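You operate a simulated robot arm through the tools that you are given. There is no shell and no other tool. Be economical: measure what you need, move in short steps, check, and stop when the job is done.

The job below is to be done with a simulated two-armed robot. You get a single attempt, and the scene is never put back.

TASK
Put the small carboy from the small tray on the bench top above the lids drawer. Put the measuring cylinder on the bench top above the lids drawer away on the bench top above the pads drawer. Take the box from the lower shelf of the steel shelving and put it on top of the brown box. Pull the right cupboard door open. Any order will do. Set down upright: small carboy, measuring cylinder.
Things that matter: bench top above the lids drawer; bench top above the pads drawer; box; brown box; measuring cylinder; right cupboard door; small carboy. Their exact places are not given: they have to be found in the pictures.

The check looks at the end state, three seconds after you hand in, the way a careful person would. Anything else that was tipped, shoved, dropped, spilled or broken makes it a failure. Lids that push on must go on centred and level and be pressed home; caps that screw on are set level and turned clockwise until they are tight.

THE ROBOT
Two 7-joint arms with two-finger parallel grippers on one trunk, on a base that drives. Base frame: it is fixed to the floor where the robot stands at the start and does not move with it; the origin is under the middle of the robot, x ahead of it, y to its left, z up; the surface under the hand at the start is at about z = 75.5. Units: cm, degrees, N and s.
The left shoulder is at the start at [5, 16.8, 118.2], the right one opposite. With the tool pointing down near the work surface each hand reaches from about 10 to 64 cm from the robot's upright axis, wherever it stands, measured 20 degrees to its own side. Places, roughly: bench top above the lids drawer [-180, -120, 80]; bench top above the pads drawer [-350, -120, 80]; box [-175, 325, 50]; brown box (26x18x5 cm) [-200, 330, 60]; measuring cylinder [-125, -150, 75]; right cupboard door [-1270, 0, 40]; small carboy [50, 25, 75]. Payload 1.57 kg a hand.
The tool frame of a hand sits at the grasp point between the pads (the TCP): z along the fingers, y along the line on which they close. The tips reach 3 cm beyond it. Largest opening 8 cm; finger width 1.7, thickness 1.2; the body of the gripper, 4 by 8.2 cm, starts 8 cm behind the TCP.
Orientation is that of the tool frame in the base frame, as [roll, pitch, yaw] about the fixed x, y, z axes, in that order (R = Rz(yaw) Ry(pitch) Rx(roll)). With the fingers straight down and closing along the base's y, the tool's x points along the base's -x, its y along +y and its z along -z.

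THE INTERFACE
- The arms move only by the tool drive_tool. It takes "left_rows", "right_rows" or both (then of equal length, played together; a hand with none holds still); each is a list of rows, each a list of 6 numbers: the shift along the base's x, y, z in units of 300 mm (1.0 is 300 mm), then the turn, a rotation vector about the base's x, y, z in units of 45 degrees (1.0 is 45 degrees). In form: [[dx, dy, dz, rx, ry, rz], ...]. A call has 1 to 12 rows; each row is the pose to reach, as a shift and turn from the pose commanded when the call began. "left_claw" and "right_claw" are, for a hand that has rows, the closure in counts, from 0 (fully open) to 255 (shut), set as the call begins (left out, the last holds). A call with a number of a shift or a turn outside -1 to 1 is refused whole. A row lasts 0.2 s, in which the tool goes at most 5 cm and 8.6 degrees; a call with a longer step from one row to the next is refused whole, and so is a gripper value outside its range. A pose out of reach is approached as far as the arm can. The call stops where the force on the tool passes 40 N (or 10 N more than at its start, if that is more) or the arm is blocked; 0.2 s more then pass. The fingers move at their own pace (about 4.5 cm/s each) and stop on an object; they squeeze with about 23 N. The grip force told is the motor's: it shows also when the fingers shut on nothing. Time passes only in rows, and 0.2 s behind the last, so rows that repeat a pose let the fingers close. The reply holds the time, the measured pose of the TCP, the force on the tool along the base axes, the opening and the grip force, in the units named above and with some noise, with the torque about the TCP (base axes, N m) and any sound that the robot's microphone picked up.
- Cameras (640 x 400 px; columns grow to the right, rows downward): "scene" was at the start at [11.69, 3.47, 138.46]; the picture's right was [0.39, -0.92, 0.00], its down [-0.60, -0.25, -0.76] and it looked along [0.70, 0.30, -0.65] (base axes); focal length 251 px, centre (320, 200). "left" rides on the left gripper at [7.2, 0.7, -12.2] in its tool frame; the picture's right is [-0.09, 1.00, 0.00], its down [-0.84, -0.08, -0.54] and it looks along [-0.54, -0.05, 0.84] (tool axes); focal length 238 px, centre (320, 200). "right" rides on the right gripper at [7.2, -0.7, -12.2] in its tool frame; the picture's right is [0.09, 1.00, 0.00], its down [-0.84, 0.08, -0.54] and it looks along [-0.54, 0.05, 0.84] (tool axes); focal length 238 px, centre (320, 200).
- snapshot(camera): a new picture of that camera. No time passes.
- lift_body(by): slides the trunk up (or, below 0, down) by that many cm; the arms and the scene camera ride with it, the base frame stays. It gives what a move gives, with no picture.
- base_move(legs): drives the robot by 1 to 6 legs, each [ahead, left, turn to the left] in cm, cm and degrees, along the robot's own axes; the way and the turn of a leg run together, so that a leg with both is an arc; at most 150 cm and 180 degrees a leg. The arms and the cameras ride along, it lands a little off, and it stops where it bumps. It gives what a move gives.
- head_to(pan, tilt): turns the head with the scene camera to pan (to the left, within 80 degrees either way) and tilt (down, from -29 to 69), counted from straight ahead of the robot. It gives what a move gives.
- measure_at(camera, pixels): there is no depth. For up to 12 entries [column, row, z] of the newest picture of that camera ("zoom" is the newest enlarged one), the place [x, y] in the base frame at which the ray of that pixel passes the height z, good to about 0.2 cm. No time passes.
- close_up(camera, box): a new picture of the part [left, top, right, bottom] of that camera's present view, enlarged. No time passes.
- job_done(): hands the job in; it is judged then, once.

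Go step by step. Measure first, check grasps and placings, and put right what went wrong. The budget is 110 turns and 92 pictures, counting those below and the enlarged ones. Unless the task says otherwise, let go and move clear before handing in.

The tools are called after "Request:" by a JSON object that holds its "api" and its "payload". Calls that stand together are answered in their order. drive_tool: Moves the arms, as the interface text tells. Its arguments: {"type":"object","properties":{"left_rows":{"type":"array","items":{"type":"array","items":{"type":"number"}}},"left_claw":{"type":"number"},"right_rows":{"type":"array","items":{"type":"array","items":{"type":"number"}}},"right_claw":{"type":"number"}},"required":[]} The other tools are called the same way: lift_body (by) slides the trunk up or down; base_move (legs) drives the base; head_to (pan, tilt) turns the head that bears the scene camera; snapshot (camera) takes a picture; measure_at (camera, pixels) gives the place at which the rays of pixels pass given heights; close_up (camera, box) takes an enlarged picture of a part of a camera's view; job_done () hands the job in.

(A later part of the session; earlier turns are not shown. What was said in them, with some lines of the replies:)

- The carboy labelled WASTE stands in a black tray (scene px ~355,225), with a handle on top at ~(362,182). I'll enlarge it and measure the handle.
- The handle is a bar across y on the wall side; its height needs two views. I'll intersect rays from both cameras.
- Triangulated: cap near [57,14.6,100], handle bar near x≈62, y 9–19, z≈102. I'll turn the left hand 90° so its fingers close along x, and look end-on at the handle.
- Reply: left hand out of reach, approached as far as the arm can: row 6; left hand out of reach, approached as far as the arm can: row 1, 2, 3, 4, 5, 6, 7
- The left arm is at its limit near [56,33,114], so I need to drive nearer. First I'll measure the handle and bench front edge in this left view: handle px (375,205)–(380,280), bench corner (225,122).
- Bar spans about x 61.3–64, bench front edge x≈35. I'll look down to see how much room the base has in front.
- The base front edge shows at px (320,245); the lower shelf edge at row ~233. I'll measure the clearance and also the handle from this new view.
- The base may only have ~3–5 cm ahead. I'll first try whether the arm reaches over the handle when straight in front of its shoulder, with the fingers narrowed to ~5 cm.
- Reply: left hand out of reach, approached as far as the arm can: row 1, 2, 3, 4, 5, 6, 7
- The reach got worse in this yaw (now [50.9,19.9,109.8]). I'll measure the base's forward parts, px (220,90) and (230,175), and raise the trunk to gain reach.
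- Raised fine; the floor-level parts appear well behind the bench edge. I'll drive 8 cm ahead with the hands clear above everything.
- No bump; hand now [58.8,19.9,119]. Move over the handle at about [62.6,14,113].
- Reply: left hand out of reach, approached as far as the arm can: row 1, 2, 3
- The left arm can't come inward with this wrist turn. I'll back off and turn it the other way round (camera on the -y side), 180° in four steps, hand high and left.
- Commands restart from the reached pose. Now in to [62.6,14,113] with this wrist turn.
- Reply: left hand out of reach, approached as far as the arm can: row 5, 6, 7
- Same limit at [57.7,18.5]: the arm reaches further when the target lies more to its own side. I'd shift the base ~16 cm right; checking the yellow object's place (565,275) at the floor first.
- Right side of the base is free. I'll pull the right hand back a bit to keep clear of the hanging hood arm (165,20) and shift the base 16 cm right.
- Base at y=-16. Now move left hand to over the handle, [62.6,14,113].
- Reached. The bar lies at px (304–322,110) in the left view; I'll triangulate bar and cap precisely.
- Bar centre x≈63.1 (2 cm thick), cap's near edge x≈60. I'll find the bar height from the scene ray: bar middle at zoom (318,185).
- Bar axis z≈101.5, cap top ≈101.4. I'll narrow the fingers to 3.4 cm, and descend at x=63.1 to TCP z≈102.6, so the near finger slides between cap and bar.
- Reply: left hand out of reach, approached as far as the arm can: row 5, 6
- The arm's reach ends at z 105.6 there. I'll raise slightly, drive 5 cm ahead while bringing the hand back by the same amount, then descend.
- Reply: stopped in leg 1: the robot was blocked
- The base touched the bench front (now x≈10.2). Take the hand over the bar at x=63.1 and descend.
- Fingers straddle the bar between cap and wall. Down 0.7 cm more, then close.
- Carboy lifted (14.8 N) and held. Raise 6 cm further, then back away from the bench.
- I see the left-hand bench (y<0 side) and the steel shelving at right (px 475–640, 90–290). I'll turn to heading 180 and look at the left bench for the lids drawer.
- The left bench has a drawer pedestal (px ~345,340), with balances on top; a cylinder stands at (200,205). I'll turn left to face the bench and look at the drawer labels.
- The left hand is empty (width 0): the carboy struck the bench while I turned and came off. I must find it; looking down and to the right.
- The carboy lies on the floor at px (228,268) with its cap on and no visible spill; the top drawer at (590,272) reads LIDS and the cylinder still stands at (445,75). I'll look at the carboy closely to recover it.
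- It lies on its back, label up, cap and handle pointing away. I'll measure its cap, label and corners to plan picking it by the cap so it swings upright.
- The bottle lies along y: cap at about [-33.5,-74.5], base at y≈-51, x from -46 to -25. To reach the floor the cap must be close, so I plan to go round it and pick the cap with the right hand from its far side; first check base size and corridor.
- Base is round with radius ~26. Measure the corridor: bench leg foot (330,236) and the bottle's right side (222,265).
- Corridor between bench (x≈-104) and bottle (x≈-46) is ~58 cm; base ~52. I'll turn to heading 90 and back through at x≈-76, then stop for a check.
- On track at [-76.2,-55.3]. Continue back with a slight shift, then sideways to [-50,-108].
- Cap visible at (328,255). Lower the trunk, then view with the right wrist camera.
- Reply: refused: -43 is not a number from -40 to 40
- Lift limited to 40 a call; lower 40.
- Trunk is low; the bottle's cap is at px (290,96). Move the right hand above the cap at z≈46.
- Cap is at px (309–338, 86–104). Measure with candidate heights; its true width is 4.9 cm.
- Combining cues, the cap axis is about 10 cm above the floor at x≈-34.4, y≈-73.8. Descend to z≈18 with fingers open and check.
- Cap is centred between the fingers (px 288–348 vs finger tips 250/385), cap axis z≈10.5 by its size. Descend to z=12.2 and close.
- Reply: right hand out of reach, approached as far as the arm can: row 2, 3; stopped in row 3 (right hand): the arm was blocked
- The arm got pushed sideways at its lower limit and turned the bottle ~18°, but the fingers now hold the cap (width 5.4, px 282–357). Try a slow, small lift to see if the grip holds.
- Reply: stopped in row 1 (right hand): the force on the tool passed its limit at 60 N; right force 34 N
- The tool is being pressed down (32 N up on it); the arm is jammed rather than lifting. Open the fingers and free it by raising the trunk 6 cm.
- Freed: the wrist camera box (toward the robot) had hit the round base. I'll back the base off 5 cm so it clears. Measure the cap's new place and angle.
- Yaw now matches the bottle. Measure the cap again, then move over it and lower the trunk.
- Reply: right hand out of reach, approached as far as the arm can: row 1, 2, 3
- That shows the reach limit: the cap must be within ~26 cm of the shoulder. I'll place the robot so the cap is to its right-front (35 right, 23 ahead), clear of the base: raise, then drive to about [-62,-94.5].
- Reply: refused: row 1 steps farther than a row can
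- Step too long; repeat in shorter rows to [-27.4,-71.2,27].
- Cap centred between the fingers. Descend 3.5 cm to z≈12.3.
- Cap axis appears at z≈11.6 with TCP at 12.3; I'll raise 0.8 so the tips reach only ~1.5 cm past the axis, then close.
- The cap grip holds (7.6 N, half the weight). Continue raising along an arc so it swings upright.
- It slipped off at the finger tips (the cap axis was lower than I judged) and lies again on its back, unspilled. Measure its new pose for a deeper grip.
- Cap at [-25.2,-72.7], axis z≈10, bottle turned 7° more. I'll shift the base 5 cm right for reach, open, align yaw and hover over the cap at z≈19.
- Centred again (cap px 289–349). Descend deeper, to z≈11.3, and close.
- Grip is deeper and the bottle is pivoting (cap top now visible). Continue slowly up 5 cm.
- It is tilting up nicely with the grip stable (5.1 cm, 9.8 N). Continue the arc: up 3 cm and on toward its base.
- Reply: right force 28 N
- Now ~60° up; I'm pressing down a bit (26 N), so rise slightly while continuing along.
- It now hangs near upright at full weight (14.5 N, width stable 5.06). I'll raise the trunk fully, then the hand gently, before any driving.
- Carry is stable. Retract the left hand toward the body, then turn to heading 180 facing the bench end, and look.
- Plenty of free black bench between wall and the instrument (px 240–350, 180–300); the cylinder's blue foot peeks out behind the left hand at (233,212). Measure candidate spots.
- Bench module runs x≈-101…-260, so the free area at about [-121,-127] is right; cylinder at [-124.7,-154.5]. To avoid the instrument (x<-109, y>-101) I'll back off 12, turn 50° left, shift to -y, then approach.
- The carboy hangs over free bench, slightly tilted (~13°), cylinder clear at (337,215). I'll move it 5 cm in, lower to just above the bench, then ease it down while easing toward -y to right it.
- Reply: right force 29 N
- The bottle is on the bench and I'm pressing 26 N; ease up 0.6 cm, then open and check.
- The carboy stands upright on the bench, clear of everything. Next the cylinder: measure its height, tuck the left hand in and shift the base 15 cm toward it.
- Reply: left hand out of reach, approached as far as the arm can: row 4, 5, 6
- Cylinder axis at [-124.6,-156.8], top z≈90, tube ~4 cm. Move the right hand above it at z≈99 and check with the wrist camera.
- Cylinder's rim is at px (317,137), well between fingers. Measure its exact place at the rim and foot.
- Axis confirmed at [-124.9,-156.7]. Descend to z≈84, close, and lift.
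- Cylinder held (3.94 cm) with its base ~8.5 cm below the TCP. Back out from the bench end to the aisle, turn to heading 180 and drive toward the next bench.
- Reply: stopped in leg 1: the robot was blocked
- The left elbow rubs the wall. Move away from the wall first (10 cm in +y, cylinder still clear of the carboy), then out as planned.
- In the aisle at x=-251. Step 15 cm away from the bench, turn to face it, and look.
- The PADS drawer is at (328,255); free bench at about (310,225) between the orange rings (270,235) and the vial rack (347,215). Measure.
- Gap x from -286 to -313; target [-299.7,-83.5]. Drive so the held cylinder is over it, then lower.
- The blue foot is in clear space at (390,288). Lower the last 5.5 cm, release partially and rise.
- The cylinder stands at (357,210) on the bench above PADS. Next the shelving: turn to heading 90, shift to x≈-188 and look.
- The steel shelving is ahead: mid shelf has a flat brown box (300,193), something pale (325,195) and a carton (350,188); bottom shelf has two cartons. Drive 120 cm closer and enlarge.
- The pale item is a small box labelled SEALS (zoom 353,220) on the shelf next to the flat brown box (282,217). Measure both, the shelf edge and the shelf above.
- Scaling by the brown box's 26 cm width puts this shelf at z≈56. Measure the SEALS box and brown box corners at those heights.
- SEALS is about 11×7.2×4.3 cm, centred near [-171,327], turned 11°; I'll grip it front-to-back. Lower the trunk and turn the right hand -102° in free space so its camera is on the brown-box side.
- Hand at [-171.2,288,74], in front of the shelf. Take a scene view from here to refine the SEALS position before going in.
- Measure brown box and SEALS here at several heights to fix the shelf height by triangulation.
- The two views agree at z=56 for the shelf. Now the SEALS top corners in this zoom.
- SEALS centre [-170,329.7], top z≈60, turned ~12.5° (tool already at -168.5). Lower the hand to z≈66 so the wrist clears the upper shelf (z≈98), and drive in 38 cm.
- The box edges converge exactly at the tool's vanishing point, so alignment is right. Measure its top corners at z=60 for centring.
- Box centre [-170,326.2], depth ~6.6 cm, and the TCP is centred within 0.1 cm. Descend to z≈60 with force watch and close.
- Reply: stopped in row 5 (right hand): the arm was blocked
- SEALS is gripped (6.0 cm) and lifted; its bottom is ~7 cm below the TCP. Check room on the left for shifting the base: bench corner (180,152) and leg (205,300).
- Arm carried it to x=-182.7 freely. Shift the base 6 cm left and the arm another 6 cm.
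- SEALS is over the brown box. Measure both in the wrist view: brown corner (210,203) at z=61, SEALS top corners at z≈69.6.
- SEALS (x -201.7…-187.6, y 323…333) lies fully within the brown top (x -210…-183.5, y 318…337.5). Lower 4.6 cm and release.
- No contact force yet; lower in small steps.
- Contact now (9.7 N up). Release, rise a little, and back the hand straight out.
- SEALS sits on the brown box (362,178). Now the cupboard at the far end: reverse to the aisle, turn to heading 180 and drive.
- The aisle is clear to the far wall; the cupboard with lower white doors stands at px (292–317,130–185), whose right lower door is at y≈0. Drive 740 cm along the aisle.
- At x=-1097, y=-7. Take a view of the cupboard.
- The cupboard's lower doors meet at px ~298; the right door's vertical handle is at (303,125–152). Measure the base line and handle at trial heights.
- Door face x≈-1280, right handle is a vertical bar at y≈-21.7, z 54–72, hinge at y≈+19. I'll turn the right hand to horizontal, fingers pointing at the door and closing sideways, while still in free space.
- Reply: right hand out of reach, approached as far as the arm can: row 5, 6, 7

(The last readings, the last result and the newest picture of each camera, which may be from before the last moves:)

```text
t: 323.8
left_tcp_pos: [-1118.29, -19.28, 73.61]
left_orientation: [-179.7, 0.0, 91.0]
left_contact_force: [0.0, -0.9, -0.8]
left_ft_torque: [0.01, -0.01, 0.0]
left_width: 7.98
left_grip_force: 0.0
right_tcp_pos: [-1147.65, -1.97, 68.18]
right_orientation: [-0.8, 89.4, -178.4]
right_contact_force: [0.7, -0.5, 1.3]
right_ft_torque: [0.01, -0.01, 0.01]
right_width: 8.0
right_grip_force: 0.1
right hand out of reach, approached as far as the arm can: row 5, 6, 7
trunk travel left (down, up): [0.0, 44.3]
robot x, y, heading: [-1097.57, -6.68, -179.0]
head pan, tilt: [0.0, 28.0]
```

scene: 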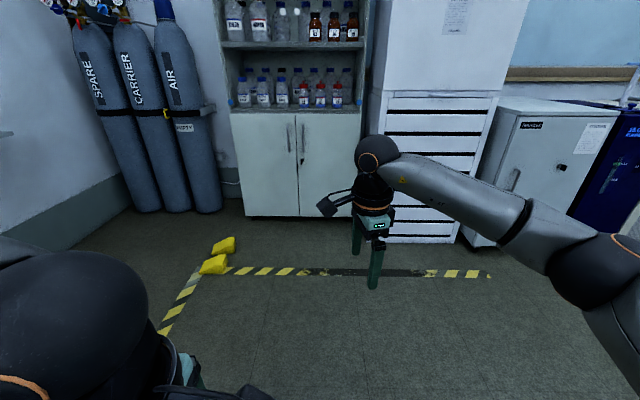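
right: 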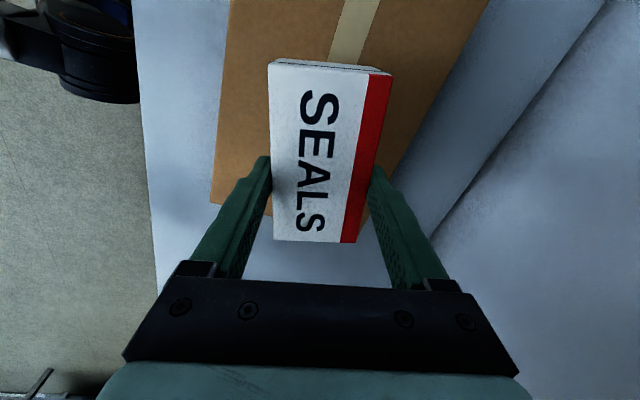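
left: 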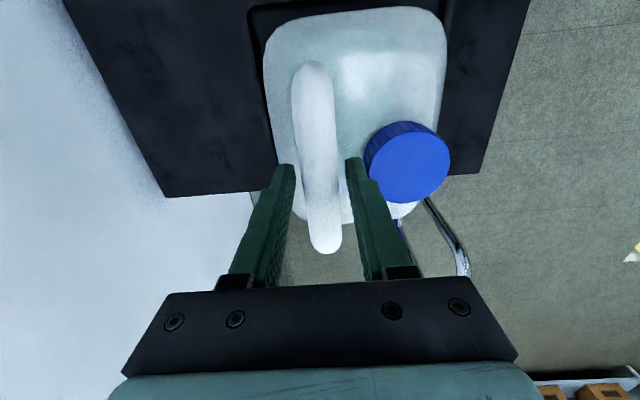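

The right hand is now horizontal, closing along y. Straighten heading, shift left 20 cm and approach to ~25 cm from the handle, hand at z≈64.

Request:
{"api": "drive_tool", "payload": {"right_rows": [[0.06, 0, -0.07, 0, 0, 0], [0.1, 0, -0.14, 0, 0, 0], [0.1, 0, -0.14, 0, 0, 0]]}}

Request:
{"api": "base_move", "payload": {"legs": [[0, 0, -1.1], [0, 18.5, 0], [105, 0, 0]]}}

Request:
{"api": "head_to", "payload": {"pan": -10, "tilt": 35}}

Request:
{"api": "snapshot", "payload": {"camera": "scene"}}

```text
t: 324.6
left_tcp_pos: [-1118.24, -19.27, 73.46]
left_orientation: [-179.7, 0.0, 91.0]
left_contact_force: [0.1, -0.3, 0.1]
left_ft_torque: [-0.02, -0.02, -0.03]
left_width: 8.03
left_grip_force: 0.1
right_tcp_pos: [-1144.29, -3.05, 64.73]
right_orientation: [-1.8, 89.5, -179.7]
right_contact_force: [0.3, -0.3, 0.1]
right_ft_torque: [-0.01, -0.01, 0.0]
right_width: 8.0
right_grip_force: 0.1
right hand out of reach, approached as far as the arm can: row 1, 2, 3
trunk travel left (down, up): [0.0, 44.3]
robot x, y, heading: [-1097.75, -6.53, -178.9]
head pan, tilt: [0.0, 28.0]
```

```text
t: 332.2
left_tcp_pos: [-1223.14, -36.74, 73.6]
left_orientation: [-179.6, 0.0, 89.6]
left_contact_force: [1.0, 0.9, -0.4]
left_ft_torque: [0.01, 0.06, -0.02]
left_width: 8.03
left_grip_force: 0.0
right_tcp_pos: [-1248.93, -19.73, 64.77]
right_orientation: [-3.0, 89.4, 177.7]
right_contact_force: [-0.5, 0.2, -0.2]
right_ft_torque: [0.0, -0.01, 0.03]
right_width: 8.0
right_grip_force: 0.2
trunk travel left (down, up): [0.0, 44.3]
robot x, y, heading: [-1202.06, -24.35, 179.8]
head pan, tilt: [0.0, 28.0]
```

```text
t: 332.9
left_tcp_pos: [-1223.16, -36.66, 73.73]
left_orientation: [-179.7, 0.1, 89.6]
left_contact_force: [0.4, 0.1, -0.1]
left_ft_torque: [-0.02, -0.02, 0.01]
left_width: 7.97
left_grip_force: 0.1
right_tcp_pos: [-1248.89, -19.83, 64.73]
right_orientation: [-3.2, 89.5, 177.5]
right_contact_force: [-0.2, 0.9, 0.8]
right_ft_torque: [0.0, 0.02, 0.02]
right_width: 7.98
right_grip_force: 0.0
trunk travel left (down, up): [0.0, 44.3]
robot x, y, heading: [-1202.33, -24.64, 179.8]
head pan, tilt: [-10.0, 35.0]
```

```text
2 pictures are left
```

scene: 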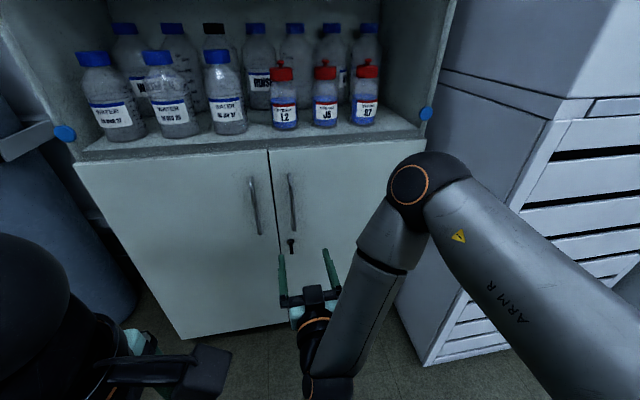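

Handle bar of the right door at px (289,175)–(294,230); fingers point at it from (282,255)/(327,250). Measure the handle at trial heights.

Request:
{"api": "measure_at", "payload": {"camera": "scene", "pixels": [[294, 229, 52], [294, 229, 54], [294, 229, 56], [289, 176, 70], [289, 176, 72], [289, 176, 74], [276, 232, 54], [291, 205, 63], [271, 150, 78], [282, 252, 64.7], [325, 250, 64.7]]}}

```text
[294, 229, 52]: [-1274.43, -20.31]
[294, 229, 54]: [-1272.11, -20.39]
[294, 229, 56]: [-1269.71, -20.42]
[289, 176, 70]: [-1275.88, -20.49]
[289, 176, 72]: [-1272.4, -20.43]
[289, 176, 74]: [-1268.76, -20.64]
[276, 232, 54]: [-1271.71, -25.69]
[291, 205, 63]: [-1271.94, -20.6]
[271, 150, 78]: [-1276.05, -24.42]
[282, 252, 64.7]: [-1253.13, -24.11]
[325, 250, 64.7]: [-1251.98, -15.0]
```

Triangulation puts the bar at x≈-1270 (to -1275), y≈-20.5. Shift the hand 0.7 cm, drive 20.5 cm ahead, and try closing.

Request:
{"api": "drive_tool", "payload": {"right_rows": [[0, -0.023, 0, 0, 0, 0], [0, -0.023, 0, 0, 0, 0]]}}

Request:
{"api": "base_move", "payload": {"legs": [[20.5, 0, 0]]}}

Request:
{"api": "drive_tool", "payload": {"right_rows": [[0, 0, 0, 0, 0, 0], [0, 0, 0, 0, 0, 0], [0, 0, 0, 0, 0, 0], [0, 0, 0, 0, 0, 0], [0, 0, 0, 0, 0, 0]], "right_claw": 255}}

```text
t: 333.5
left_tcp_pos: [-1223.18, -36.76, 73.62]
left_orientation: [-179.6, 0.0, 89.6]
left_contact_force: [-0.5, 1.0, 0.2]
left_ft_torque: [0.01, -0.03, -0.01]
left_width: 8.0
left_grip_force: 0.1
right_tcp_pos: [-1248.75, -20.6, 64.76]
right_orientation: [-0.6, 89.5, -179.7]
right_contact_force: [-0.5, -0.4, 0.3]
right_ft_torque: [-0.01, 0.03, -0.01]
right_width: 8.0
right_grip_force: 0.0
trunk travel left (down, up): [0.0, 44.3]
robot x, y, heading: [-1202.62, -24.62, 179.8]
head pan, tilt: [-10.0, 35.0]
```

```text
t: 335.1
left_tcp_pos: [-1242.71, -36.56, 73.6]
left_orientation: [-179.7, -0.1, 89.5]
left_contact_force: [1.0, -1.0, -0.5]
left_ft_torque: [-0.01, -0.01, -0.02]
left_width: 7.99
left_grip_force: 0.1
right_tcp_pos: [-1267.9, -20.28, 64.69]
right_orientation: [-18.9, 89.7, 162.0]
right_contact_force: [0.4, -0.1, 0.5]
right_ft_torque: [-0.01, -0.02, -0.04]
right_width: 7.99
right_grip_force: 0.0
trunk travel left (down, up): [0.0, 44.3]
robot x, y, heading: [-1221.52, -24.52, 179.6]
head pan, tilt: [-10.0, 35.0]
stopped in leg 1: the force on the tool passed its limit at 83 N (the readings are from after the stop); the commanded pose is now the measured one
```

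```text
t: 336.3
left_tcp_pos: [-1242.67, -36.59, 73.59]
left_orientation: [-179.7, 0.0, 89.4]
left_contact_force: [1.0, 0.4, -0.5]
left_ft_torque: [-0.01, 0.01, -0.03]
left_width: 7.98
left_grip_force: 0.0
right_tcp_pos: [-1267.84, -20.59, 64.7]
right_orientation: [-2.2, 89.7, 179.0]
right_contact_force: [1.6, -14.7, -2.1]
right_ft_torque: [-0.07, 0.04, -0.03]
right_width: 1.2
right_grip_force: 22.5
trunk travel left (down, up): [0.0, 44.3]
robot x, y, heading: [-1221.98, -24.35, 179.5]
head pan, tilt: [-10.0, 35.0]
```

The fingers touched the door and closed on the bar (width 1.2, gripping). Pull along the door's arc with small base legs.

Request:
{"api": "base_move", "payload": {"legs": [[-6.65, -1.2, 0], [-6.35, -2.3, 0]]}}

```text
t: 337.9
left_tcp_pos: [-1229.74, -33.13, 73.59]
left_orientation: [-179.7, -0.1, 89.5]
left_contact_force: [0.4, 0.0, 0.5]
left_ft_torque: [-0.01, -0.02, -0.02]
left_width: 7.99
left_grip_force: 0.0
right_tcp_pos: [-1255.07, -16.99, 64.68]
right_orientation: [-23.9, 89.7, 156.9]
right_contact_force: [7.8, -16.8, -2.7]
right_ft_torque: [0.06, -0.27, -0.08]
right_width: 1.18
right_grip_force: 28.9
trunk travel left (down, up): [0.0, 44.3]
robot x, y, heading: [-1208.98, -20.95, 179.6]
head pan, tilt: [-10.0, 35.0]
```

Still gripping (1.18 cm) and moving; continue the arc to ~45°.

Request:
{"api": "base_move", "payload": {"legs": [[-5.8, -3.4, 0], [-3.9, -3.2, 0], [-3.6, -3.7, 0]]}}

```text
t: 340.1
left_tcp_pos: [-1216.49, -22.86, 73.6]
left_orientation: [-179.8, 0.1, 89.5]
left_contact_force: [-0.3, 0.1, -0.8]
left_ft_torque: [0.03, -0.02, 0.04]
left_width: 8.02
left_grip_force: 0.0
right_tcp_pos: [-1241.85, -6.54, 64.69]
right_orientation: [-17.0, 89.5, 163.2]
right_contact_force: [-26.0, 20.1, 1.4]
right_ft_torque: [0.15, 0.04, 0.01]
right_width: 1.18
right_grip_force: 29.0
trunk travel left (down, up): [0.0, 44.3]
robot x, y, heading: [-1195.29, -10.92, 179.6]
head pan, tilt: [-10.0, 35.0]
```

Grip still holds; the 33 N pull points to the hinge, so the true radius is slightly smaller. Continue with a correction toward the hinge.

Request:
{"api": "base_move", "payload": {"legs": [[-0.8, -3.0, 0], [-1.7, -3.2, 0], [-1.7, -3.3, 0]]}}

Request:
{"api": "base_move", "payload": {"legs": [[-1.2, -3.3, 0], [-0.9, -3.3, 0], [-0.5, -3.3, 0]]}}

```text
t: 341.5
left_tcp_pos: [-1214.6, -18.46, 73.59]
left_orientation: [-179.7, 0.0, 89.6]
left_contact_force: [1.2, -0.4, -0.2]
left_ft_torque: [-0.02, -0.03, 0.01]
left_width: 8.0
left_grip_force: 0.0
right_tcp_pos: [-1239.75, -2.4, 64.7]
right_orientation: [-23.0, 89.7, 158.5]
right_contact_force: [1.1, -0.6, 5.3]
right_ft_torque: [0.23, -0.59, -0.01]
right_width: 1.19
right_grip_force: 29.4
trunk travel left (down, up): [0.0, 44.3]
robot x, y, heading: [-1193.68, -6.28, 179.6]
head pan, tilt: [-10.0, 35.0]
stopped in leg 2: the force on the tool passed its limit at 44 N (the readings are from after the stop); the commanded pose is now the measured one
```

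```text
t: 343.7
left_tcp_pos: [-1211.94, -8.42, 73.57]
left_orientation: [-179.7, 0.0, 89.5]
left_contact_force: [0.0, -0.2, 0.4]
left_ft_torque: [0.02, -0.05, -0.03]
left_width: 8.0
left_grip_force: 0.0
right_tcp_pos: [-1236.86, 7.56, 64.61]
right_orientation: [-51.7, 89.9, 129.5]
right_contact_force: [22.8, -5.4, -4.1]
right_ft_torque: [0.19, 0.02, -0.06]
right_width: 1.18
right_grip_force: 29.2
trunk travel left (down, up): [0.0, 44.3]
robot x, y, heading: [-1191.08, 3.63, 179.6]
head pan, tilt: [-10.0, 35.0]
```

The handle is at [-1236.9,7.6], door ~70° open. Open the fingers partly and back straight out, then check.

Request:
{"api": "drive_tool", "payload": {"right_rows": [[0, 0, 0, 0, 0, 0], [0, 0, 0, 0, 0, 0], [0, 0, 0, 0, 0, 0]], "right_claw": 165}}

Request:
{"api": "base_move", "payload": {"legs": [[-30, 0, 0]]}}

Request:
{"api": "snapshot", "payload": {"camera": "scene"}}

```text
t: 344.5
left_tcp_pos: [-1212.05, -8.39, 73.68]
left_orientation: [-179.7, -0.1, 89.5]
left_contact_force: [0.7, -0.5, -0.2]
left_ft_torque: [0.01, -0.02, 0.01]
left_width: 8.0
left_grip_force: 0.1
right_tcp_pos: [-1236.99, 7.68, 64.59]
right_orientation: [-71.4, 89.9, 110.0]
right_contact_force: [-0.8, 0.1, -0.2]
right_ft_torque: [-0.05, -0.01, 0.01]
right_width: 2.88
right_grip_force: 0.4
trunk travel left (down, up): [0.0, 44.3]
robot x, y, heading: [-1190.83, 3.56, 179.6]
head pan, tilt: [-10.0, 35.0]
```

```text
t: 346.5
left_tcp_pos: [-1181.95, -8.71, 73.6]
left_orientation: [-179.8, 0.0, 89.6]
left_contact_force: [-0.2, -0.9, -1.0]
left_ft_torque: [-0.01, -0.02, -0.01]
left_width: 8.0
left_grip_force: 0.0
right_tcp_pos: [-1206.97, 7.2, 64.61]
right_orientation: [-69.8, 89.9, 111.4]
right_contact_force: [0.2, 0.8, -0.5]
right_ft_torque: [-0.01, 0.01, -0.04]
right_width: 2.82
right_grip_force: 0.0
trunk travel left (down, up): [0.0, 44.3]
robot x, y, heading: [-1160.83, 3.18, 179.5]
head pan, tilt: [-10.0, 35.0]
```

```text
1 pictures are left
```

scene: 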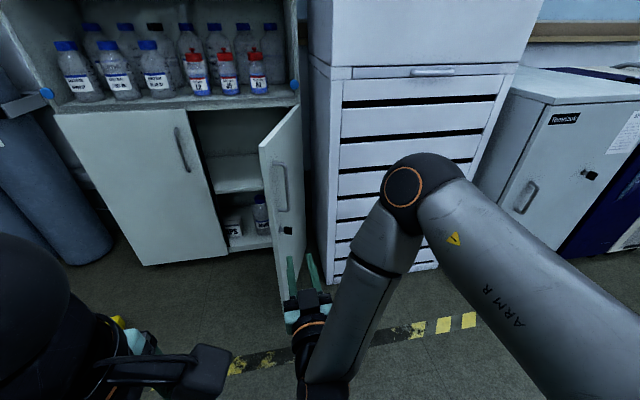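

The last picture shows the right cupboard door swung wide open (edge at px 270–300, 110–300), the bottles inside undisturbed, and the hand clear of it. All four parts are in place, so I am handing in.

Request:
{"api": "job_done", "payload": {}}

```text
The job is handed in.
```

All four parts were done and the job is handed in, but I dropped the carboy on the way, so the check may count that against it.

- **Small carboy:** it stands upright on the bench top above the lids drawer. It hit the bench during the first carry and fell to the floor, then slipped once more while I was picking it up. The cap stayed on and I saw no spill.
- **Measuring cylinder:** it stands upright on the bench top above the pads drawer.
- **Box:** the small SEALS box sits on top of the flat brown box on the steel shelving.
- **Right cupboard door:** it is pulled open to roughly 70–75°, and the hand is clear of it.

The robot's base bumped the first bench lightly while reaching for the carboy. The left elbow also rubbed the wall near the lids bench. I saw nothing else moved in the pictures I took, but I did not recheck every spot at the end.
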